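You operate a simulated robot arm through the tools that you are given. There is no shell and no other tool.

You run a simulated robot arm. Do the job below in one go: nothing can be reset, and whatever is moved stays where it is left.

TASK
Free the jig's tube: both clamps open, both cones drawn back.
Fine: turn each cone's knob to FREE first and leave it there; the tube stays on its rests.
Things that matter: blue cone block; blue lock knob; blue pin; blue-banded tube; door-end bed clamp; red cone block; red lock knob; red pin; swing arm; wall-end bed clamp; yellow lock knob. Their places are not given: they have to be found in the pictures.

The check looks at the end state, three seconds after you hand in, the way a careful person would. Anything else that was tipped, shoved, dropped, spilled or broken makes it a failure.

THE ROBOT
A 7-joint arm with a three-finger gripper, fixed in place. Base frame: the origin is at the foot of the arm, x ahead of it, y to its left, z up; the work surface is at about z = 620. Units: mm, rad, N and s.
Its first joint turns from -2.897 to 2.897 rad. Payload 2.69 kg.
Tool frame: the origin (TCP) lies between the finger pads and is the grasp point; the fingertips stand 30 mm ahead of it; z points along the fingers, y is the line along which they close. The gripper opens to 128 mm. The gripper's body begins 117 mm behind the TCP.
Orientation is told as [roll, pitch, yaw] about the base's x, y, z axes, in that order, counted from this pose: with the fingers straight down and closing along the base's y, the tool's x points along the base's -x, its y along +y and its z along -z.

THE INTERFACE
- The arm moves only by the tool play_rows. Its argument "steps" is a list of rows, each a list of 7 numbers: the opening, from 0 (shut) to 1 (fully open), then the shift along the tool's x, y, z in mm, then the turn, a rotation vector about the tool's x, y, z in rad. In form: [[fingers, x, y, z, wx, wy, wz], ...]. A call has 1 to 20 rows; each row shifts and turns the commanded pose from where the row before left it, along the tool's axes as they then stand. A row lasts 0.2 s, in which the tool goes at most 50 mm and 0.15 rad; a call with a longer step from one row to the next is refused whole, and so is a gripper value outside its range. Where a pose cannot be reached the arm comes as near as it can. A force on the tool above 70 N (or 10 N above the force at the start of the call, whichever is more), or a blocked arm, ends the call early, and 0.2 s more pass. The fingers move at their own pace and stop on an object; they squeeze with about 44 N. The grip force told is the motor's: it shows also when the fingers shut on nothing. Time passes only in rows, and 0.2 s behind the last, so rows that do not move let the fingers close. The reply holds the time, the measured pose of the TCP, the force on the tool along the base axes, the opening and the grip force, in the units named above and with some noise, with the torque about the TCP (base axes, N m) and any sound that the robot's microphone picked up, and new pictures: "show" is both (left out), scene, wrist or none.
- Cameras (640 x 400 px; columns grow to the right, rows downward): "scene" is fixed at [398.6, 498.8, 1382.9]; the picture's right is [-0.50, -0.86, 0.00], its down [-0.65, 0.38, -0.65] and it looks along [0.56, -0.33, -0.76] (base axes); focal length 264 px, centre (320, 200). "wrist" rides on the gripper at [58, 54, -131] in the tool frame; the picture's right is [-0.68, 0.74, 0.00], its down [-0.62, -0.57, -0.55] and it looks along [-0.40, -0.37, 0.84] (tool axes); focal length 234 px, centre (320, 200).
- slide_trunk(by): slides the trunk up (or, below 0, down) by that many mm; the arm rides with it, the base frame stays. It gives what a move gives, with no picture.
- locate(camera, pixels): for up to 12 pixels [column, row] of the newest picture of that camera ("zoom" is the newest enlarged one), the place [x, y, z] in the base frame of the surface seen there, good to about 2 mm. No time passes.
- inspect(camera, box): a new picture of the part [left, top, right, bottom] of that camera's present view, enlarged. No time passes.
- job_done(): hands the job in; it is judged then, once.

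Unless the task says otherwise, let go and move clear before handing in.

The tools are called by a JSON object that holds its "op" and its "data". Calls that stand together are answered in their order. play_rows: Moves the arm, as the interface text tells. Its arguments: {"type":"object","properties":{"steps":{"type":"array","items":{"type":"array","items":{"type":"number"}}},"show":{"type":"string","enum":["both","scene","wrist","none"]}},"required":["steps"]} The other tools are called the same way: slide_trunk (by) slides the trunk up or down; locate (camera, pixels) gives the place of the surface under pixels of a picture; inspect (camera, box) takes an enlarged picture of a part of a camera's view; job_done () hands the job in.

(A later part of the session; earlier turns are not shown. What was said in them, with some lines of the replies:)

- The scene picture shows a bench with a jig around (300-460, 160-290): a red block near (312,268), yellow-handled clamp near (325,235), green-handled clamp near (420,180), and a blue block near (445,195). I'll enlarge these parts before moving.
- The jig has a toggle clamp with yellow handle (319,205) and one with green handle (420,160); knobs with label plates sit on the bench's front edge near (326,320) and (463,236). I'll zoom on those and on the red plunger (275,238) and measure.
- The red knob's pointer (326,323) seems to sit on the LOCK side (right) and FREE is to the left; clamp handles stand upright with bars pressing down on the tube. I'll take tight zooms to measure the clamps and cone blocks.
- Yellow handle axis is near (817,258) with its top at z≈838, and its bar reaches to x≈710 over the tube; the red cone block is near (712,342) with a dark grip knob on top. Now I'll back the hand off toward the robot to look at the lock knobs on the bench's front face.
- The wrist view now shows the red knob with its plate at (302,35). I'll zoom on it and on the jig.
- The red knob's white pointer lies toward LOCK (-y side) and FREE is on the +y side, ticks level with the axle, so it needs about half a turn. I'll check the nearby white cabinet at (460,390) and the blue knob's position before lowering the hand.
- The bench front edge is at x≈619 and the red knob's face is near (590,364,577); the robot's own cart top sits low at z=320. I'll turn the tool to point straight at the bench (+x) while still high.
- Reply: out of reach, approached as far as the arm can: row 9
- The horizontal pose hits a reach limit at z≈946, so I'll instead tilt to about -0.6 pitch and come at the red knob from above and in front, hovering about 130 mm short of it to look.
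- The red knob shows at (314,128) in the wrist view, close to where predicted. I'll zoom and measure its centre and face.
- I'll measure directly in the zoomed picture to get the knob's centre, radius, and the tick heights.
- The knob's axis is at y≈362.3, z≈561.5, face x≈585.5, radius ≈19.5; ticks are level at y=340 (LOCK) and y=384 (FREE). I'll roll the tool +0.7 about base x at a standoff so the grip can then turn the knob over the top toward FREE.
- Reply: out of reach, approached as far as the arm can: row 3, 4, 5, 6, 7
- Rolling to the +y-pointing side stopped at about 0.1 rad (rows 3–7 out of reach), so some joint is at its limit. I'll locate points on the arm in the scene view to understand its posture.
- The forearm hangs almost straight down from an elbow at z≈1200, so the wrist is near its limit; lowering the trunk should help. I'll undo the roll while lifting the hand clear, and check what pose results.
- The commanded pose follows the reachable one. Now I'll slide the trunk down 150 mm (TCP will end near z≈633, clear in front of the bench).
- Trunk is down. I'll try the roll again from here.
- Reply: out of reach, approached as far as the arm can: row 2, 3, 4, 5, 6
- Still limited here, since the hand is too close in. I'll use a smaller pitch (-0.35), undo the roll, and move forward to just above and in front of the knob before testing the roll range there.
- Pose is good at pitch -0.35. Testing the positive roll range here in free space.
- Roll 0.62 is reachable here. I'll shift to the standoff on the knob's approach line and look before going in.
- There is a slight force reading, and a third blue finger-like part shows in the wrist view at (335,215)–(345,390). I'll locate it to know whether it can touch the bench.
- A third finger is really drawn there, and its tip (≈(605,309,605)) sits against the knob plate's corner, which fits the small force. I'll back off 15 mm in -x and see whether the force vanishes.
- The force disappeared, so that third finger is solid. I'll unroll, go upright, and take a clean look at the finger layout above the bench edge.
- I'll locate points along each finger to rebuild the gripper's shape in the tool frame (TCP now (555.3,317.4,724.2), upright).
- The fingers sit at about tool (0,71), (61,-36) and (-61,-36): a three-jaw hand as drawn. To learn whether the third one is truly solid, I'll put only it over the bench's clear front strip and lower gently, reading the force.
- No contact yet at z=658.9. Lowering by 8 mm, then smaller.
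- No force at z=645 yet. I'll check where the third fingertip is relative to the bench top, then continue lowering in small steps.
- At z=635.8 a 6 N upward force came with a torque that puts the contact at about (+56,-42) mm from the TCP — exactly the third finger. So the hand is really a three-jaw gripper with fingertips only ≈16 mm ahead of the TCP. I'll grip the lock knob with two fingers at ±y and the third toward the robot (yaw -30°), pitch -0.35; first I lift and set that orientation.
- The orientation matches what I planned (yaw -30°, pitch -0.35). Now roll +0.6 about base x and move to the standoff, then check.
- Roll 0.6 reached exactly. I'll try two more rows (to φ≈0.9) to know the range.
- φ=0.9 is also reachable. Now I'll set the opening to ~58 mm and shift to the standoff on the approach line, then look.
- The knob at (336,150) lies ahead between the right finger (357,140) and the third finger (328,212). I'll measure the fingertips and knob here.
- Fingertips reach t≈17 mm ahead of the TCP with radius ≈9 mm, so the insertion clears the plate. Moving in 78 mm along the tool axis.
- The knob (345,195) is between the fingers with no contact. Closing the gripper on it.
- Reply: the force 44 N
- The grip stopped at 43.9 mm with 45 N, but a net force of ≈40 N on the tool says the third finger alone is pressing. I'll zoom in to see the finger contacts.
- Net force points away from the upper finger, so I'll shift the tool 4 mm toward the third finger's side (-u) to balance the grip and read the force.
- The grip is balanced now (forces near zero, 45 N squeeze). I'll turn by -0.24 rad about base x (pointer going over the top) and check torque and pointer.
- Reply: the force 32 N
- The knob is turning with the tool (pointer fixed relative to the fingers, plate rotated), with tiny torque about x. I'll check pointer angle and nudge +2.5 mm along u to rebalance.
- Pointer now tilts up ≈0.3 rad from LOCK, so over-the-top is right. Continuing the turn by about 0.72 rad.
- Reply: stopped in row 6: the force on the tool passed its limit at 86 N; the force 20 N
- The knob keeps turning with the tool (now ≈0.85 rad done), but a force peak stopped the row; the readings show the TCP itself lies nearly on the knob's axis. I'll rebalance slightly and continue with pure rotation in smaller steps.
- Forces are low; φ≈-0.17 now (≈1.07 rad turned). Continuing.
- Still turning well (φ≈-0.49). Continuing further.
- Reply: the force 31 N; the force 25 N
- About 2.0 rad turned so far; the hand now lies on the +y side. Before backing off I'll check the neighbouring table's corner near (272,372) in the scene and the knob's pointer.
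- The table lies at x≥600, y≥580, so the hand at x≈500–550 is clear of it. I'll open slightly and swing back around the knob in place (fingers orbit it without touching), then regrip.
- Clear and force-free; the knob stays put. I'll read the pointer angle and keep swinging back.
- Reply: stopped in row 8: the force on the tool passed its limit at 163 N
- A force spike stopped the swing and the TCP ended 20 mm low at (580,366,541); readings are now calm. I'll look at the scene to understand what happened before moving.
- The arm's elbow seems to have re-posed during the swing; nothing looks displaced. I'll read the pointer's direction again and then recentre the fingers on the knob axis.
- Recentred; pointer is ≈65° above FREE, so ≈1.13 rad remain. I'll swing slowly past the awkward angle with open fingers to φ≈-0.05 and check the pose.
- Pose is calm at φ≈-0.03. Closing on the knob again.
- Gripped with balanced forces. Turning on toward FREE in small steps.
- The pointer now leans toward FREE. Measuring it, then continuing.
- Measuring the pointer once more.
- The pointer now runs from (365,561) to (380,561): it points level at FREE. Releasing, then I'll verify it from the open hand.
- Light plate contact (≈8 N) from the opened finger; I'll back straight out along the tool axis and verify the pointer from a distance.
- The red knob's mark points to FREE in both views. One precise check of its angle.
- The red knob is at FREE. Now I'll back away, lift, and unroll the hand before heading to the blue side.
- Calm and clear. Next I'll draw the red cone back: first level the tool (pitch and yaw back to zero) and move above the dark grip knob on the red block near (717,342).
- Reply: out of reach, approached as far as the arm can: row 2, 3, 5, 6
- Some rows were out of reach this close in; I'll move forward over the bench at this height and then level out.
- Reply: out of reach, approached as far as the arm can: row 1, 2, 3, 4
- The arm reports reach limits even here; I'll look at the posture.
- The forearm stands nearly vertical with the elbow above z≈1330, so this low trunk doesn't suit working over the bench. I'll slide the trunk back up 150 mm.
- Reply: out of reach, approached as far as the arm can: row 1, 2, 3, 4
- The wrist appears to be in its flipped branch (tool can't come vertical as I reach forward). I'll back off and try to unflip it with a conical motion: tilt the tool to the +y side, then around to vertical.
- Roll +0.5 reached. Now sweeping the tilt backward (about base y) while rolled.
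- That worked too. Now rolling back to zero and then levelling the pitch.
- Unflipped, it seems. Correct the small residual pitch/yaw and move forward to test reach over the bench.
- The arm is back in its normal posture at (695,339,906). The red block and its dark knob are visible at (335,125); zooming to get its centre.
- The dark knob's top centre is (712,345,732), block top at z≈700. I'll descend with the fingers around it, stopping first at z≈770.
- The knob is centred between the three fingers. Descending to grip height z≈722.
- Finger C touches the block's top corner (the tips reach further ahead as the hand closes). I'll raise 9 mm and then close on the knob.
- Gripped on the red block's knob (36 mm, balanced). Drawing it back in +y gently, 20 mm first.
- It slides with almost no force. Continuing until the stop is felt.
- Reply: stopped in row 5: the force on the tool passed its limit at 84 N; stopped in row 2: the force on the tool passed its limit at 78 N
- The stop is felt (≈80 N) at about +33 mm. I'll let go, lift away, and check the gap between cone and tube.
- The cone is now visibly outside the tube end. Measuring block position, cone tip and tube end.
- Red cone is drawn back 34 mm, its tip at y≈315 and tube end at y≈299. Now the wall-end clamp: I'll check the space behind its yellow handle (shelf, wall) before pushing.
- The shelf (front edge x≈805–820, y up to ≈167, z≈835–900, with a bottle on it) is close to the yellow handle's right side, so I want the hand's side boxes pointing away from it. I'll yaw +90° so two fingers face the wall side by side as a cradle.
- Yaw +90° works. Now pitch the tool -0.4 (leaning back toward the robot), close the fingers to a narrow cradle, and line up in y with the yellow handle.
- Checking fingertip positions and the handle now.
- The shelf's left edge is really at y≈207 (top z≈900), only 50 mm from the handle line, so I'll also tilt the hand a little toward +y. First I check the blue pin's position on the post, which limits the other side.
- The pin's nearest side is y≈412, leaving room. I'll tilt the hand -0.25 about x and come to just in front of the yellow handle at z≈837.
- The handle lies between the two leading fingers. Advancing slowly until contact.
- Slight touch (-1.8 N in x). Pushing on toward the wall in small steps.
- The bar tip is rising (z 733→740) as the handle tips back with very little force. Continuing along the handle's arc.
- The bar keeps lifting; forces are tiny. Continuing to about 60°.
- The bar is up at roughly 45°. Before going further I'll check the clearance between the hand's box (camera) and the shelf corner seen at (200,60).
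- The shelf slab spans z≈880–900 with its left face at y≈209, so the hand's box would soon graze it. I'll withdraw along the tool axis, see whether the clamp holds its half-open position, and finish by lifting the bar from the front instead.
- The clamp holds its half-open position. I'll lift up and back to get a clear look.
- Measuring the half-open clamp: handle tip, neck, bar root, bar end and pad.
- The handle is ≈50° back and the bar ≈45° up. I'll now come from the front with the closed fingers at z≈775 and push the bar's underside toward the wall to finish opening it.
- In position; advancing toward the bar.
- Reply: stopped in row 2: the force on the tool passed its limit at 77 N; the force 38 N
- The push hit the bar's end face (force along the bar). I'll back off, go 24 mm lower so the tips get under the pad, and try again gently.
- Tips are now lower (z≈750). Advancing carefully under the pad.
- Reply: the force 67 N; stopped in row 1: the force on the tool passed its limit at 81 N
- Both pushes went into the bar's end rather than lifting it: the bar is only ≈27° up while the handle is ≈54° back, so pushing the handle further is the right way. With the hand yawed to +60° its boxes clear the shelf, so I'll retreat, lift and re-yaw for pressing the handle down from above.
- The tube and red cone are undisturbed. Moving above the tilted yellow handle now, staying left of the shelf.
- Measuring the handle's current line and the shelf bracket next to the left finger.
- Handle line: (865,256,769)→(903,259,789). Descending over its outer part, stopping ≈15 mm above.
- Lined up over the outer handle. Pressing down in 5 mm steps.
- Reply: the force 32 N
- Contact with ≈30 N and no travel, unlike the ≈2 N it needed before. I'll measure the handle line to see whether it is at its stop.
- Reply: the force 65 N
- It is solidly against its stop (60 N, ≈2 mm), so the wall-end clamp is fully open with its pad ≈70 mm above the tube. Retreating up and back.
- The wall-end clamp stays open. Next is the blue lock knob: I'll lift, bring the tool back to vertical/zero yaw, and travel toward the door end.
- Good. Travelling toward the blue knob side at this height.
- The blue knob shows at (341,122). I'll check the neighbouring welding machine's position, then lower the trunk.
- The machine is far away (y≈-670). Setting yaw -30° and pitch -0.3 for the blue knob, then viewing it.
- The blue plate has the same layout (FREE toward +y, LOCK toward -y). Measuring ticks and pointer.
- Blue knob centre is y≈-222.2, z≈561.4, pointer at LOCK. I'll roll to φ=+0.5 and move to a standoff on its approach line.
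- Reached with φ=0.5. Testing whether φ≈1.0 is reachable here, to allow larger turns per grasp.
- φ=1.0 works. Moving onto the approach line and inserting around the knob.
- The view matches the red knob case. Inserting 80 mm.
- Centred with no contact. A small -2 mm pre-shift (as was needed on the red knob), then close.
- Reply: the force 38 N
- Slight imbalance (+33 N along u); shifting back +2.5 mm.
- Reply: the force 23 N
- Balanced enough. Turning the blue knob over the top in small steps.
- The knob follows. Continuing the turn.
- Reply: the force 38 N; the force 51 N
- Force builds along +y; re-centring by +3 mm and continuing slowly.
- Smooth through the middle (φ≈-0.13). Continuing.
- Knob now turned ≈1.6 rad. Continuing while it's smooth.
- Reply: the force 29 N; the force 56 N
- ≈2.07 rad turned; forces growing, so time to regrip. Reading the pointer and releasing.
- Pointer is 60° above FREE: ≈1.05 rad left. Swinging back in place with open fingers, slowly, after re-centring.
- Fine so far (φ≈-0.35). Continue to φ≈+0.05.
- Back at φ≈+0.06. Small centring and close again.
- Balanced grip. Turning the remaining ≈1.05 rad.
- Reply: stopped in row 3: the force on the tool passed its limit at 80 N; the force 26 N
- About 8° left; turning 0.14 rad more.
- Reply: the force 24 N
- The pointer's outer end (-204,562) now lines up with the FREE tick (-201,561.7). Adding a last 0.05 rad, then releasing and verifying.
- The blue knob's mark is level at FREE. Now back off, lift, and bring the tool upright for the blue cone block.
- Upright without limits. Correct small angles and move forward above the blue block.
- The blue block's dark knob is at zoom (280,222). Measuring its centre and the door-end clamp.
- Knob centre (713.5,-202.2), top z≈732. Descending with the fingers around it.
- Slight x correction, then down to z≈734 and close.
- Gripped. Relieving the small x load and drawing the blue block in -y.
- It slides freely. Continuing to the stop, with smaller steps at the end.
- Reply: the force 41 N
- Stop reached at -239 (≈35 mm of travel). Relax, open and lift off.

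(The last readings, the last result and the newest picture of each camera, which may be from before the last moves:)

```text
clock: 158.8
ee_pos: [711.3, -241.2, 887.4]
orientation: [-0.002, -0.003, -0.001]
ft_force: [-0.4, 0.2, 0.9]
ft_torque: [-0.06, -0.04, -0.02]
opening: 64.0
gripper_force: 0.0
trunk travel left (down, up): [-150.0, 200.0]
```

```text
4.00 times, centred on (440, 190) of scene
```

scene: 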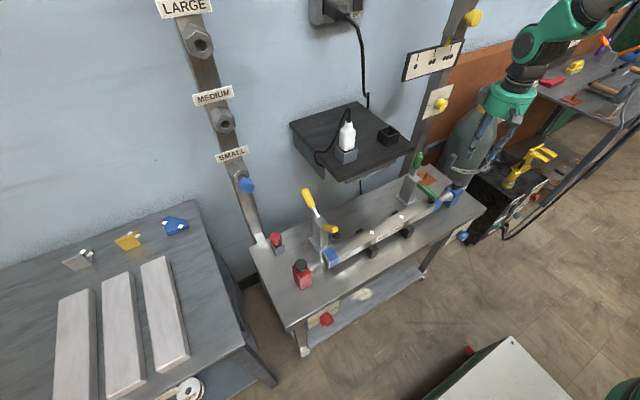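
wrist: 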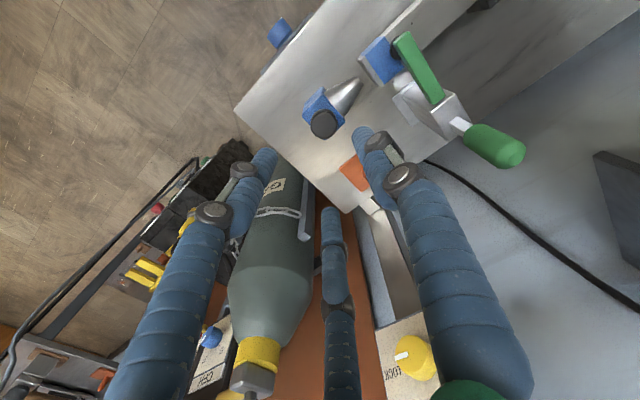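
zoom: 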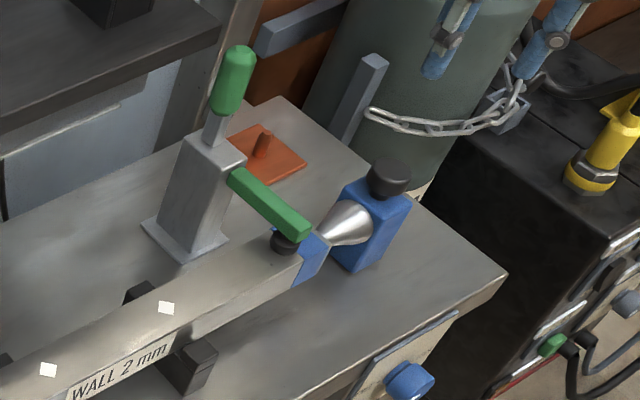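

The blue cone tip is clear of the tube. Now the door-end clamp: measuring its green handle and surroundings.

{"op": "locate", "data": {"camera": "wrist", "pixels": [[475, 135], [495, 145], [515, 155], [500, 130], [490, 160], [460, 124], [430, 80], [405, 45], [440, 110], [620, 180], [600, 165], [395, 70]]}}

{"op": "inspect", "data": {"camera": "wrist", "box": [380, 20, 560, 200]}}

{"op": "locate", "data": {"camera": "zoom", "pixels": [[290, 270], [340, 330], [305, 335], [345, 285], [320, 300], [330, 300], [270, 245]]}}

```text
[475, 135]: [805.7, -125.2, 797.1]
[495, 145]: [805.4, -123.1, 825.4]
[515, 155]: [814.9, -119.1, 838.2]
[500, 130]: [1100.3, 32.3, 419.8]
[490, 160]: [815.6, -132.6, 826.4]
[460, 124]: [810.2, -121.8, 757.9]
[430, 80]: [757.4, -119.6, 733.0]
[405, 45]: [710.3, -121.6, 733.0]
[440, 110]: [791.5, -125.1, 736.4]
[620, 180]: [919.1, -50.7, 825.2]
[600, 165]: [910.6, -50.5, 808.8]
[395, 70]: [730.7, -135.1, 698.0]
```

```text
2.22 times, centred on (470, 110) of wrist
```

zoom: 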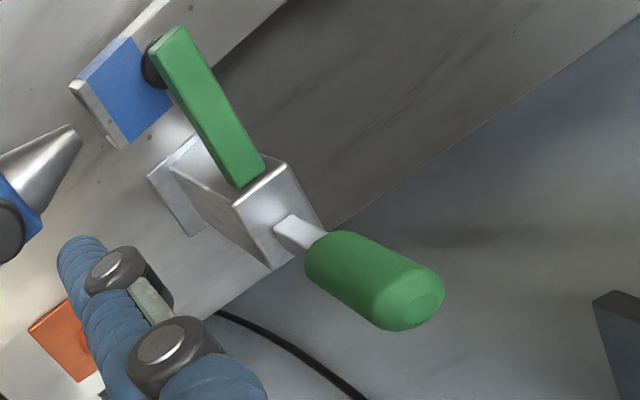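

```text
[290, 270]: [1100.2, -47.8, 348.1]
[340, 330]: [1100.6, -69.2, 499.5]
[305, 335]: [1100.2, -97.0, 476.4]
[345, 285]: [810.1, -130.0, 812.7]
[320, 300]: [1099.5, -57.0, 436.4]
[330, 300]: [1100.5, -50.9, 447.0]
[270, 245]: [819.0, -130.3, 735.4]
```

Green handle axis is at (818,-119.5), top z≈838; the shelf's right edge is y≈-52, so here I tilt the hand toward -y. Setting yaw +90°, pitch -0.4, tilt +0.25 with fingers nearly closed.

{"op": "play_rows", "data": {"steps": [[0.16, 0, 0, 0, 0, 0, -0.143], [0.16, 0, 0, 0, 0, 0, -0.143], [0.16, 0, 0, 0, 0, 0, -0.143], [0.16, 0, 0, 0, 0, 0, -0.143], [0.16, 0, 0, 0, 0, 0, -0.143], [0.16, 0, 0, 0, 0, 0, -0.143], [0.16, 0, 0, 0, 0, 0, -0.143], [0.16, 0, 0, 0, 0, 0, -0.143], [0.16, 0, 0, 0, 0, 0, -0.143], [0.16, 0, 0, 0, 0, 0, -0.143], [0.16, 0, 0, 0, 0, 0, -0.141], [0.16, 0, 0, 0, 0.133, 0, 0], [0.16, 0, 0, 0, 0.133, 0, 0], [0.16, 0, 0, 0, 0.134, 0, 0], [0.16, 0, 0, 0, 0, -0.115, 0.0487], [0.16, 0, 0, 0, 0, -0.115, 0.0487], [0.16, 0, 0, 0, 0, 0, 0]], "show": "both"}}

```text
clock: 162.4
ee_pos: [711.5, -239.1, 884.0]
orientation: [-0.405, -0.252, 1.57]
ft_force: [0.4, 0.1, 0.0]
ft_torque: [0.07, 0.0, 0.02]
opening: 20.6
gripper_force: 0.1
trunk travel left (down, up): [-150.0, 200.0]
```

scene: 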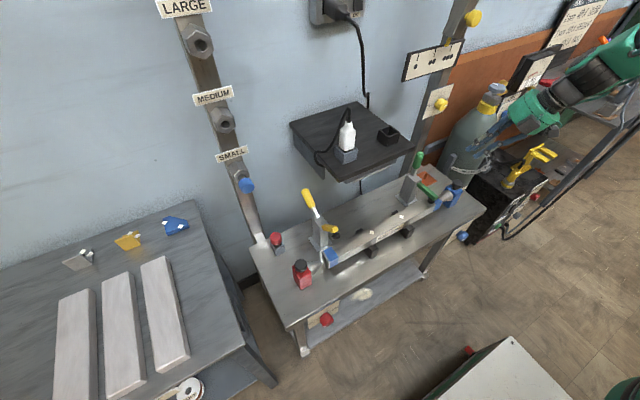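
wrist: 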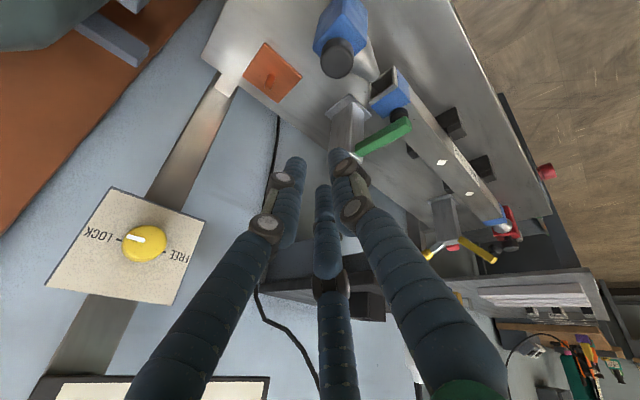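

Orientation as planned. Moving in y to line up with the green handle.

{"op": "play_rows", "data": {"steps": [[0.16, -36, 3.1, 15, 0, 0, 0], [0.16, -36, 3.1, 15, 0, 0, 0], [0.16, -36, 3.1, 15, 0, 0, 0], [0.16, 0, 0, 0, 0, 0, 0]], "show": "both"}}

```text
clock: 163.4
ee_pos: [721.3, -120.8, 868.8]
orientation: [-0.403, -0.249, 1.569]
ft_force: [-0.6, 0.2, -1.1]
ft_torque: [-0.04, 0.0, 0.0]
opening: 20.2
gripper_force: 0.0
trunk travel left (down, up): [-150.0, 200.0]
```

scene: 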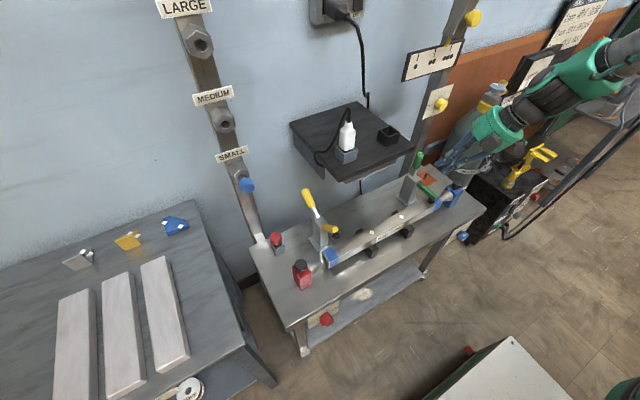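
wrist: 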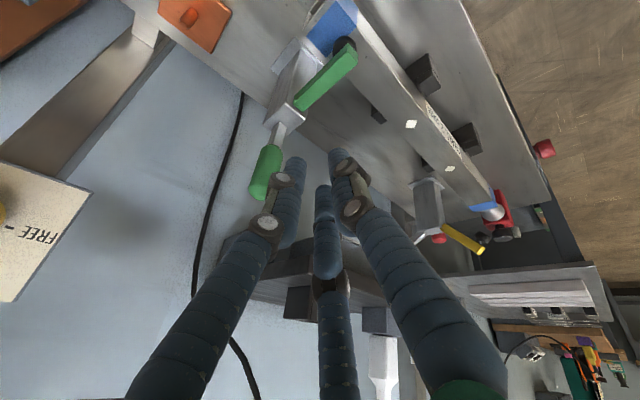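

Coming to the pre-contact point in front of the green handle.

{"op": "play_rows", "data": {"steps": [[0.16, 6, -10.7, 20.6, 0, 0, 0], [0.16, 6, -10.7, 20.6, 0, 0, 0], [0.16, 0, 0, 0, 0, 0, 0]], "show": "wrist"}}

{"op": "inspect", "data": {"camera": "wrist", "box": [220, 70, 420, 250]}}

```text
clock: 164.2
ee_pos: [755.7, -128.1, 836.3]
orientation: [-0.403, -0.25, 1.571]
ft_force: [-0.2, -0.1, -0.8]
ft_torque: [0.02, 0.04, 0.03]
opening: 20.4
gripper_force: 0.1
trunk travel left (down, up): [-150.0, 200.0]
```

wrist: 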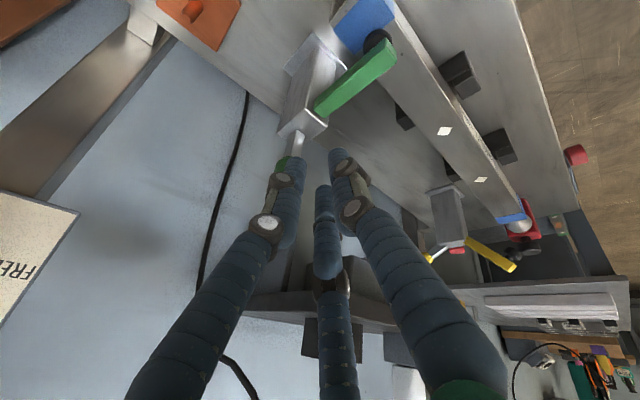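

```text
2.22 times, centred on (320, 160) of wrist
```

zoom: 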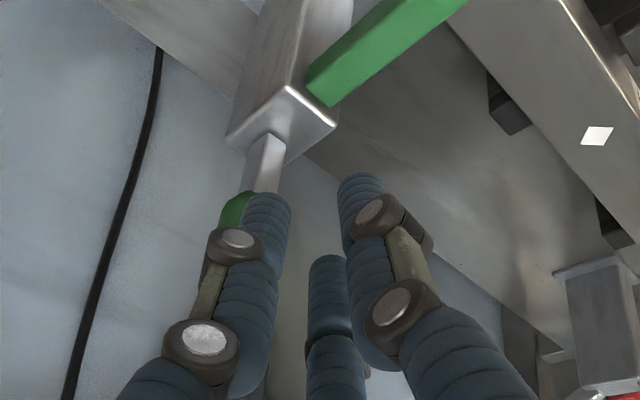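

Handle is between the two leading fingers; adjusting +3 mm in y and advancing to contact.

{"op": "play_rows", "data": {"steps": [[0.16, -2.9, -8.9, 4.6, 0, 0, 0], [0.16, 0, -9.2, 3.9, 0, 0, 0], [0.16, 0, -5.5, 2.3, 0, 0, 0], [0.16, 0, 0, 0, 0, 0, 0]], "show": "none"}}

{"op": "play_rows", "data": {"steps": [[0.16, 0, -4.6, 1.95, 0, 0, 0], [0.16, 0, -4.6, 1.95, 0, 0, 0], [0.16, 0, -4.6, 1.95, 0, 0, 0], [0.16, 0, 0, 0, 0, 0, 0]], "show": "both"}}

{"op": "inspect", "data": {"camera": "wrist", "box": [220, 70, 420, 250]}}

```text
clock: 165.2
ee_pos: [782.5, -125.0, 837.0]
orientation: [-0.403, -0.25, 1.57]
ft_force: [-0.7, -0.1, -0.9]
ft_torque: [0.01, -0.02, -0.01]
opening: 20.4
gripper_force: 0.1
trunk travel left (down, up): [-150.0, 200.0]
```

```text
clock: 166.2
ee_pos: [797.6, -125.0, 838.1]
orientation: [-0.403, -0.25, 1.569]
ft_force: [-0.6, -2.5, 0.3]
ft_torque: [-0.08, 0.03, -0.07]
opening: 21.6
gripper_force: 0.8
trunk travel left (down, up): [-150.0, 200.0]
```

scene: 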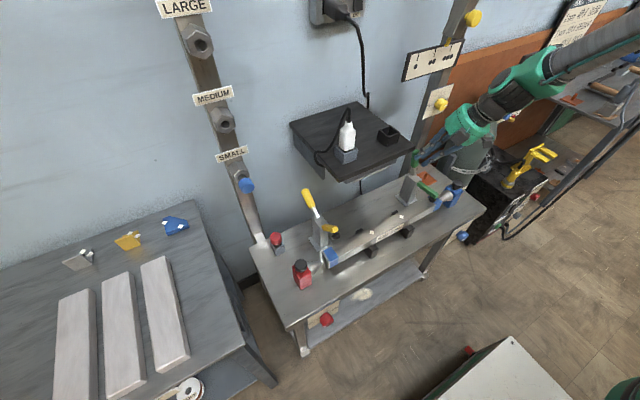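
wrist: 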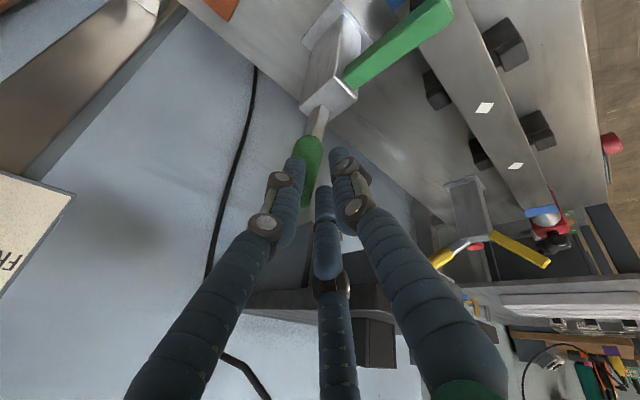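

```text
2.22 times, centred on (320, 160) of wrist
```

zoom: 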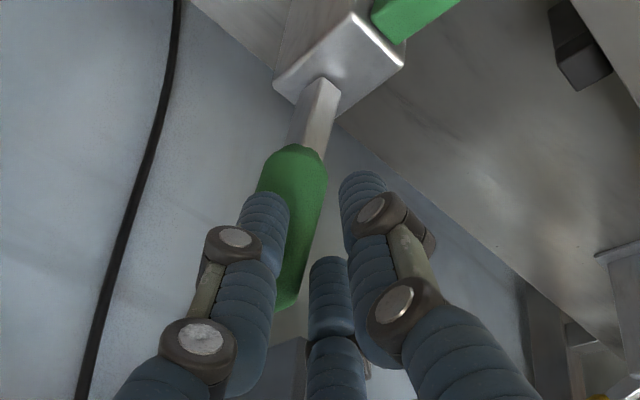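

The handle is moving in the cradle with ≈2 N. Continuing along the arc.

{"op": "play_rows", "data": {"steps": [[0.16, 0.3, -6.8, 4.2, 0, 0, 0], [0.16, 0.3, -6.8, 4.2, 0, 0, 0], [0.16, 0.3, -6.8, 4.2, 0, 0, 0], [0.16, 0.3, -6.8, 4.2, 0, 0, 0], [0.16, 0, 0, 0, 0, 0, 0]], "show": "none"}}

{"op": "play_rows", "data": {"steps": [[0.16, 0.9, -5.4, 6.3, 0, 0, 0], [0.16, 0.9, -5.4, 6.3, 0, 0, 0], [0.16, 0.9, -5.4, 6.3, 0, 0, 0], [0.16, 0, 0, 0, 0, 0, 0]], "show": "both"}}

{"op": "inspect", "data": {"camera": "wrist", "box": [220, 50, 440, 250]}}

{"op": "inspect", "data": {"camera": "scene", "box": [370, 120, 500, 230]}}

```text
clock: 167.4
ee_pos: [830.1, -124.6, 833.1]
orientation: [-0.404, -0.25, 1.569]
ft_force: [-0.3, 0.4, 0.4]
ft_torque: [0.03, -0.01, 0.02]
opening: 20.4
gripper_force: 0.1
trunk travel left (down, up): [-150.0, 200.0]
```

```text
clock: 168.4
ee_pos: [850.6, -125.1, 820.5]
orientation: [-0.404, -0.25, 1.569]
ft_force: [-0.8, 0.2, 0.2]
ft_torque: [-0.02, 0.02, 0.0]
opening: 20.6
gripper_force: 0.0
trunk travel left (down, up): [-150.0, 200.0]
```

scene: 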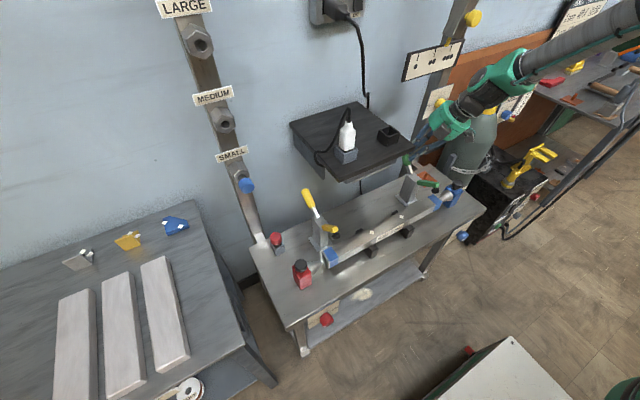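
wrist: 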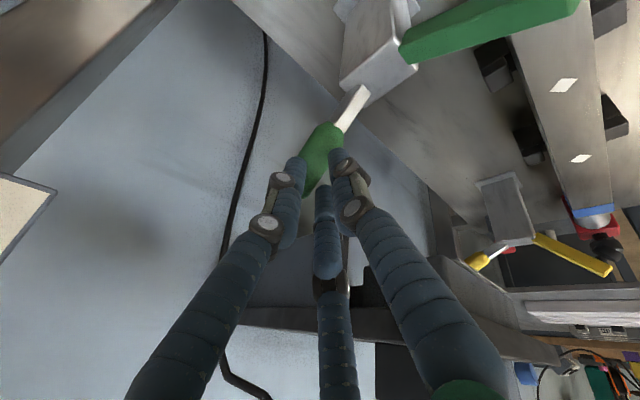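

```text
2.00 times, centred on (330, 150) of wrist
```

zoom: 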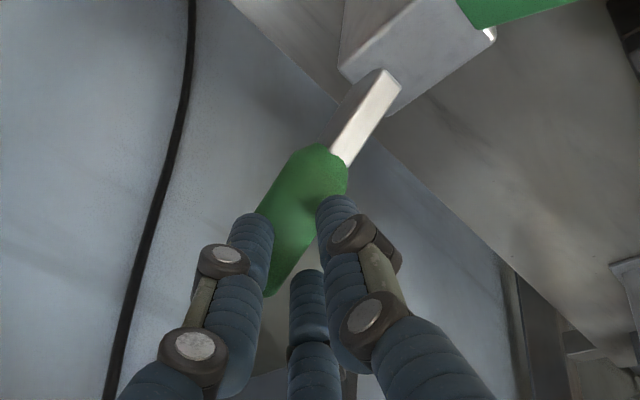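

```text
3.64 times, centred on (435, 175) of scene
```

zoom: 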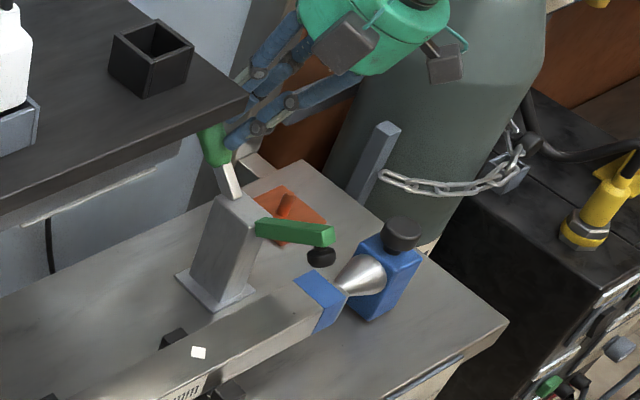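

The green bar is lifting. Pushing on to the stop.

{"op": "play_rows", "data": {"steps": [[0.16, 0.9, -2.6, 4.8, 0, 0, 0], [0.16, 0.9, -2.6, 4.8, 0, 0, 0], [0.16, 0.9, -2.6, 4.8, 0, 0, 0], [0.16, 0, 0, 0, 0, 0, 0]], "show": "none"}}

{"op": "play_rows", "data": {"steps": [[0.16, 0.7, -1.6, 4.2, 0, 0, 0], [0.16, 0.7, -1.6, 4.2, 0, 0, 0], [0.16, 0, 0, 0, 0, 0, 0]], "show": "none"}}

```text
clock: 169.4
ee_pos: [865.1, -125.0, 809.1]
orientation: [-0.403, -0.249, 1.568]
ft_force: [-0.7, 0.0, 0.3]
ft_torque: [0.02, 0.01, 0.02]
opening: 20.8
gripper_force: 0.1
trunk travel left (down, up): [-150.0, 200.0]
```

```text
clock: 170.2
ee_pos: [871.3, -124.4, 803.5]
orientation: [-0.405, -0.251, 1.569]
ft_force: [-3.4, -1.9, 4.6]
ft_torque: [-0.07, 0.0, -0.07]
opening: 20.3
gripper_force: 0.1
trunk travel left (down, up): [-150.0, 200.0]
```

{"op": "play_rows", "data": {"steps": [[0.16, 0.75, -1.15, 3.65, 0, 0, 0], [0.16, 0, 0, 0, 0, 0, 0]], "show": "none"}}

{"op": "play_rows", "data": {"steps": [[0.16, 0.75, -1.15, 3.65, 0, 0, 0], [0.16, 0, 0, 0, 0, 0, 0]], "show": "both"}}

{"op": "inspect", "data": {"camera": "scene", "box": [370, 120, 500, 230]}}

```text
clock: 170.8
ee_pos: [872.3, -125.1, 801.6]
orientation: [-0.406, -0.249, 1.568]
ft_force: [-22.8, -10.3, 25.5]
ft_torque: [0.03, 0.54, -0.67]
opening: 20.7
gripper_force: 7.1
trunk travel left (down, up): [-150.0, 200.0]
```

```text
clock: 171.3
ee_pos: [877.2, -128.3, 802.4]
orientation: [-0.41, -0.249, 1.568]
ft_force: [-16.8, -15.8, 26.8]
ft_torque: [-0.1, -0.17, -0.24]
opening: 1.8
gripper_force: 30.8
trunk travel left (down, up): [-150.0, 200.0]
stopped in row 2: the force on the tool passed its limit at 71 N (the readings are from after the stop); the commanded pose is now the measured one
```

scene: 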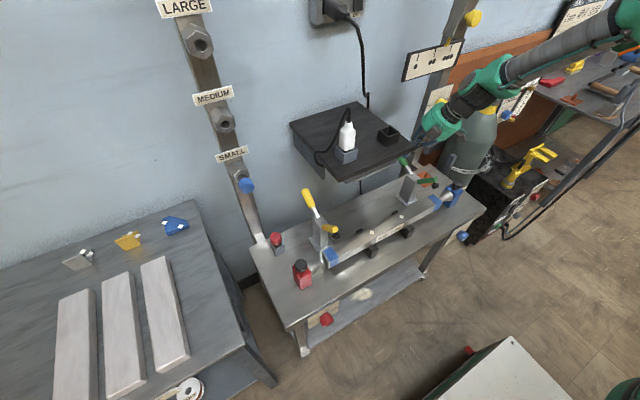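
wrist: 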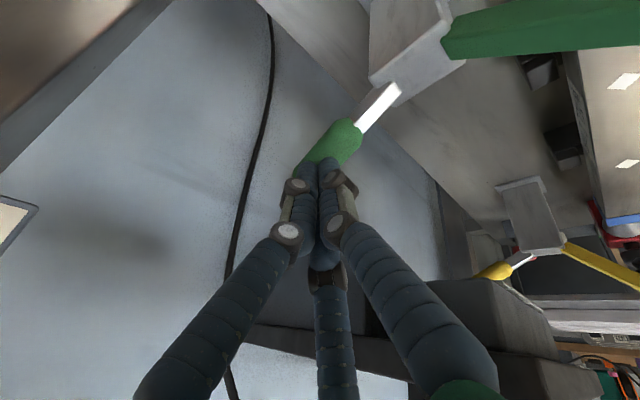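

```text
3.64 times, centred on (435, 175) of scene
```

zoom: 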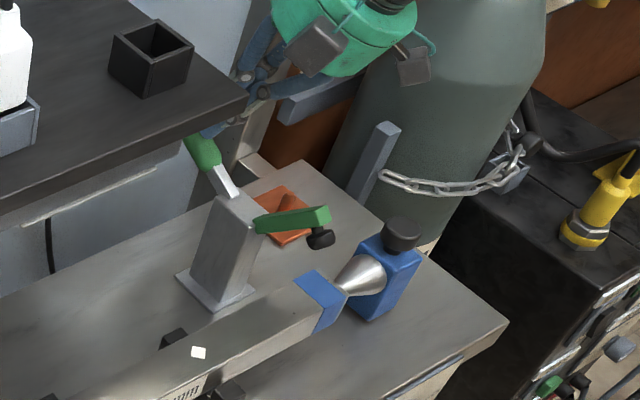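

At the stop (≈71 N). Withdrawing along the tool axis, then back and up.

{"op": "play_rows", "data": {"steps": [[0.03, 0, 0, -15, 0, 0, 0], [0.03, 0, 0, -25, 0, 0, 0], [0.03, 0, 0, -40, 0, 0, 0], [0.03, 0, 0, -40, 0, 0, 0], [0.1, 0, 15, -40, 0, 0, 0], [0.1, 0, 40, -10, 0, 0, 0], [0.1, 0, 40, -10, 0, 0, 0], [0.1, 0, 40, -10, 0, 0, 0], [0.1, 0, 0, 0, 0, 0, 0]], "show": "both"}}

{"op": "inspect", "data": {"camera": "scene", "box": [370, 120, 500, 230]}}

```text
clock: 173.3
ee_pos: [675.1, -155.6, 914.9]
orientation: [-0.405, -0.249, 1.568]
ft_force: [0.3, -0.7, 0.4]
ft_torque: [0.01, -0.02, 0.0]
opening: 12.9
gripper_force: 0.0
trunk travel left (down, up): [-150.0, 200.0]
```

scene: 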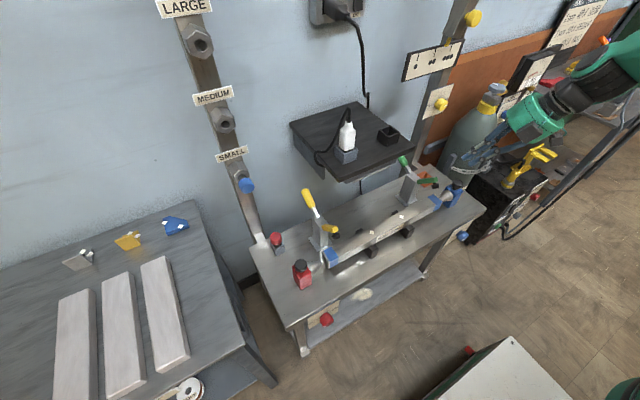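
wrist: 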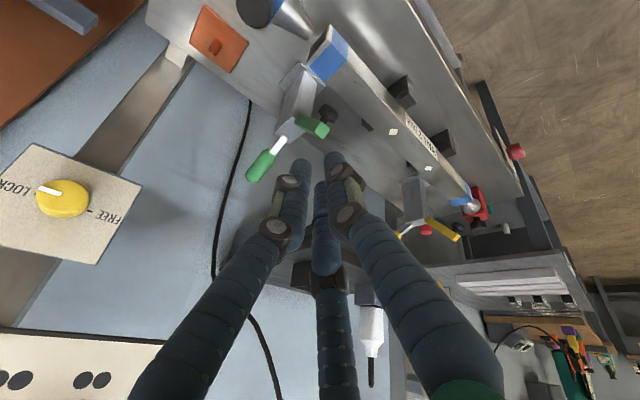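

```text
3.64 times, centred on (435, 175) of scene
```

zoom: 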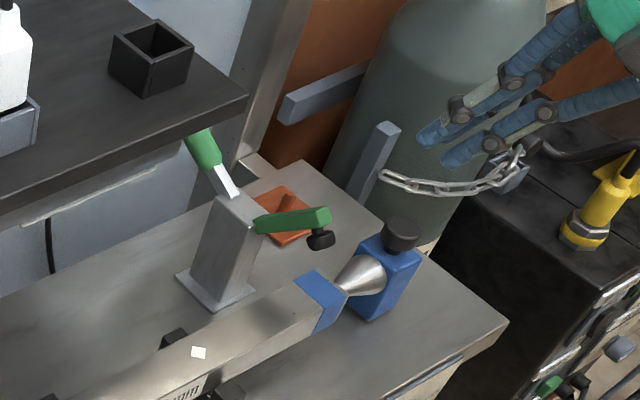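

Both clamps now stand open. I'll verify everything: angles of both clamps, tube ends, cone tips, knobs.

{"op": "inspect", "data": {"camera": "scene", "box": [270, 170, 390, 290]}}

{"op": "locate", "data": {"camera": "zoom", "pixels": [[235, 70], [260, 120], [285, 200], [310, 205], [375, 215], [335, 290], [370, 280], [345, 310], [235, 330], [310, 315]]}}

{"op": "inspect", "data": {"camera": "wrist", "box": [230, 0, 430, 200]}}

{"op": "locate", "data": {"camera": "wrist", "pixels": [[255, 172], [275, 145], [318, 127], [300, 122], [326, 112], [315, 40], [335, 60], [309, 30], [259, 10], [345, 55]]}}

```text
3.33 times, centred on (330, 230) of scene
```

zoom: 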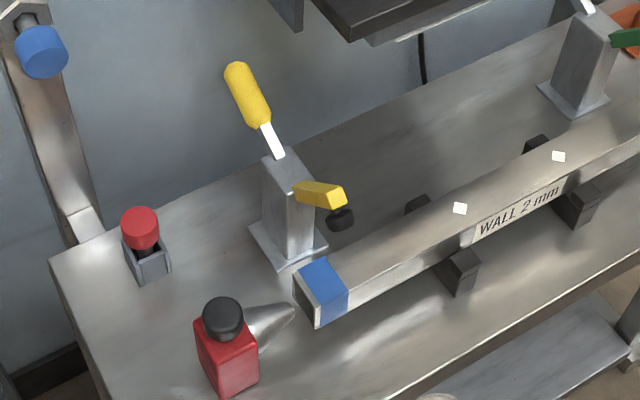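

```text
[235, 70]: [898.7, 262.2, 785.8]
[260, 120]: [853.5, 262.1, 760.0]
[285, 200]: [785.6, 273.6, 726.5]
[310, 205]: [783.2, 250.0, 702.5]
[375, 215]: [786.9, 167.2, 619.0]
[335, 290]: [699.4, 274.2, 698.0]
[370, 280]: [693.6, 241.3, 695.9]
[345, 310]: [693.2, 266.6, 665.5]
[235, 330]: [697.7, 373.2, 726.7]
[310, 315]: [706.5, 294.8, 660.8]
```

```text
2.00 times, centred on (330, 100) of wrist
```

zoom: 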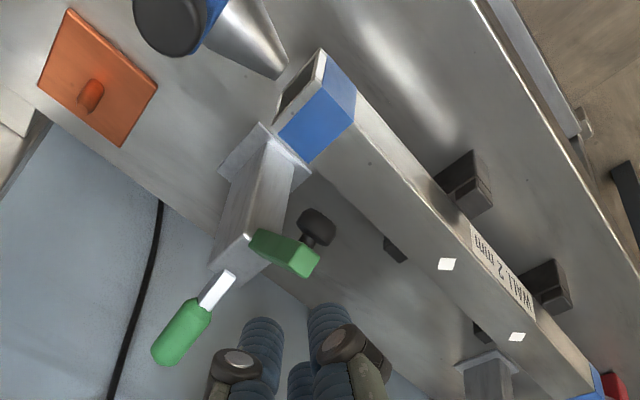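

```text
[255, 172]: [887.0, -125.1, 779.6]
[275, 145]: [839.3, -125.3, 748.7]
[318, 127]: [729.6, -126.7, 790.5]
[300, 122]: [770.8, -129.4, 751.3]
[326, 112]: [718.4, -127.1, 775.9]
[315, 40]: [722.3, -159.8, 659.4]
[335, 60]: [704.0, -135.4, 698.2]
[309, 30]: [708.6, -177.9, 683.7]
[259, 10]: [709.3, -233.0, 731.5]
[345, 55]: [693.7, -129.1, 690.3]
```

Both clamps rest at their stops (green bar end z≈790, yellow similar) and both cone tips are ≈15 mm off the tube ends. Final look at the two knobs.

{"op": "inspect", "data": {"camera": "scene", "box": [290, 290, 370, 350]}}

{"op": "locate", "data": {"camera": "zoom", "pixels": [[285, 260], [305, 252], [320, 245]]}}

{"op": "inspect", "data": {"camera": "scene", "box": [430, 210, 490, 255]}}

```text
6.67 times, centred on (330, 320) of scene
```

zoom: 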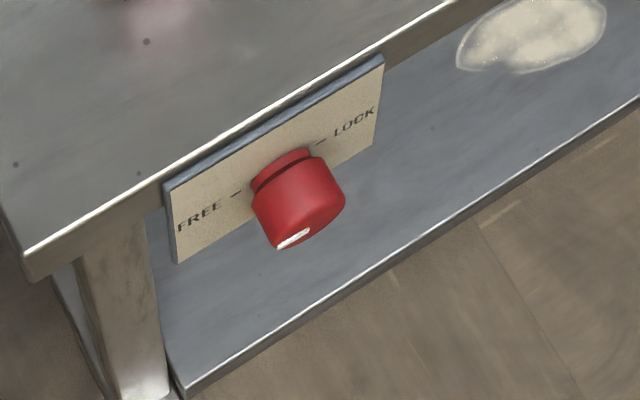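

```text
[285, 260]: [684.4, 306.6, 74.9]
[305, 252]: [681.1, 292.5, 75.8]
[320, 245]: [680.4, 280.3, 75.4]
```

```text
8.89 times, centred on (460, 232) of scene
```

zoom: 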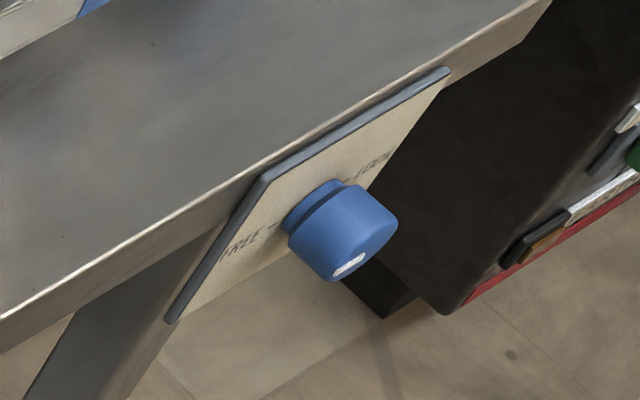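

Both marks lie toward FREE. I'll move the hand clear of the bench and take a last full look before handing in.

{"op": "play_rows", "data": {"steps": [[0.2, 0, 39, -16.5, 0, 0, 0], [0.2, 0, 39, -16.5, 0, 0, 0], [0.2, 0, 39, -16.5, 0, 0, 0], [0.2, 0, 39, -16.5, 0, 0, 0], [0.2, 0, 0, -30, 0, 0, 0], [0.2, 0, 0, 0, 0, 0, 0]], "show": "both"}}

{"op": "inspect", "data": {"camera": "scene", "box": [230, 110, 510, 330]}}

```text
clock: 174.7
ee_pos: [494.9, -160.8, 942.3]
orientation: [-0.405, -0.249, 1.569]
ft_force: [-0.7, 0.1, 0.9]
ft_torque: [-0.02, -0.02, 0.01]
opening: 25.5
gripper_force: 0.0
trunk travel left (down, up): [-150.0, 200.0]
```

scene: 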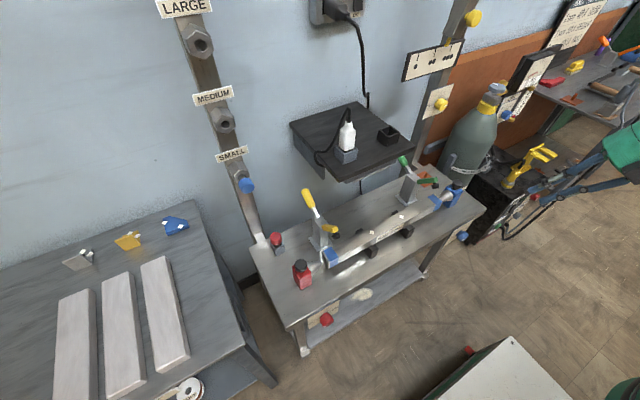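
wrist: 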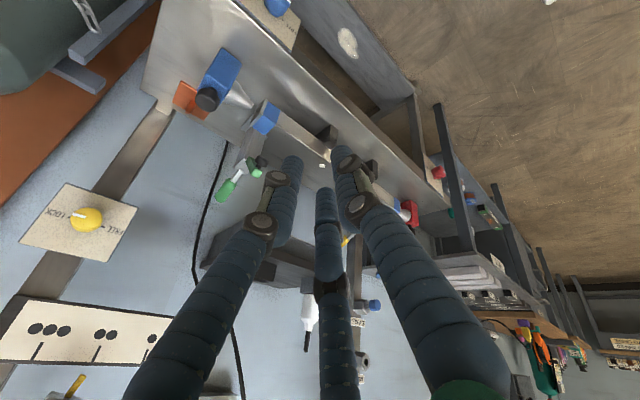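

```text
1.82 times, centred on (370, 220) of scene
```

zoom: 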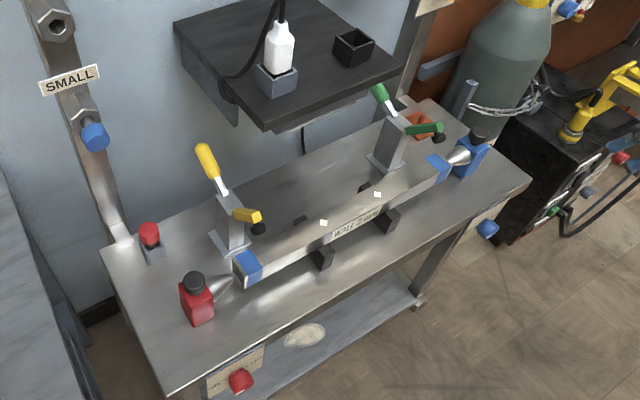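

The last view shows both clamps thrown open, the red cone (195,295 in the zoom) and blue cone (470,150) drawn back from the tube, and both knobs at FREE. The tube sits unmoved on its rests, its markers where they were at the start. The hand is clear, so I'm handing in.

{"op": "job_done", "data": {}}

```text
The job is handed in.
```

The jig's tube is free. Both clamps are open, both cones are drawn back, and the job is handed in; I have not seen the check's result.

- **Lock knobs:** the red and blue knobs were each turned from LOCK to FREE before their cone was moved. They were left there, and both marks read level at FREE.
- **Cones:** each slid back about 35 mm to its stop. The tips now sit roughly 15 mm or more clear of the tube ends.
- **Clamps:** the wall-end (yellow) and door-end (green) clamps were pushed back to their stops. Both stayed open when I let go.
- **Tube:** it is still on its rests. Its white markers are at the same pixels as at the start.

Three things happened along the way:

- **Gripper:** it turned out to have three fingers, not two, and I worked with that.
- **Contacts:** there were a few hard bumps. The worst was one 163 N spike at the red knob when the arm shifted posture. Nothing moved or looked damaged afterwards.
- **Pins and yellow knob:** I did not touch the pins or the yellow lock knob.
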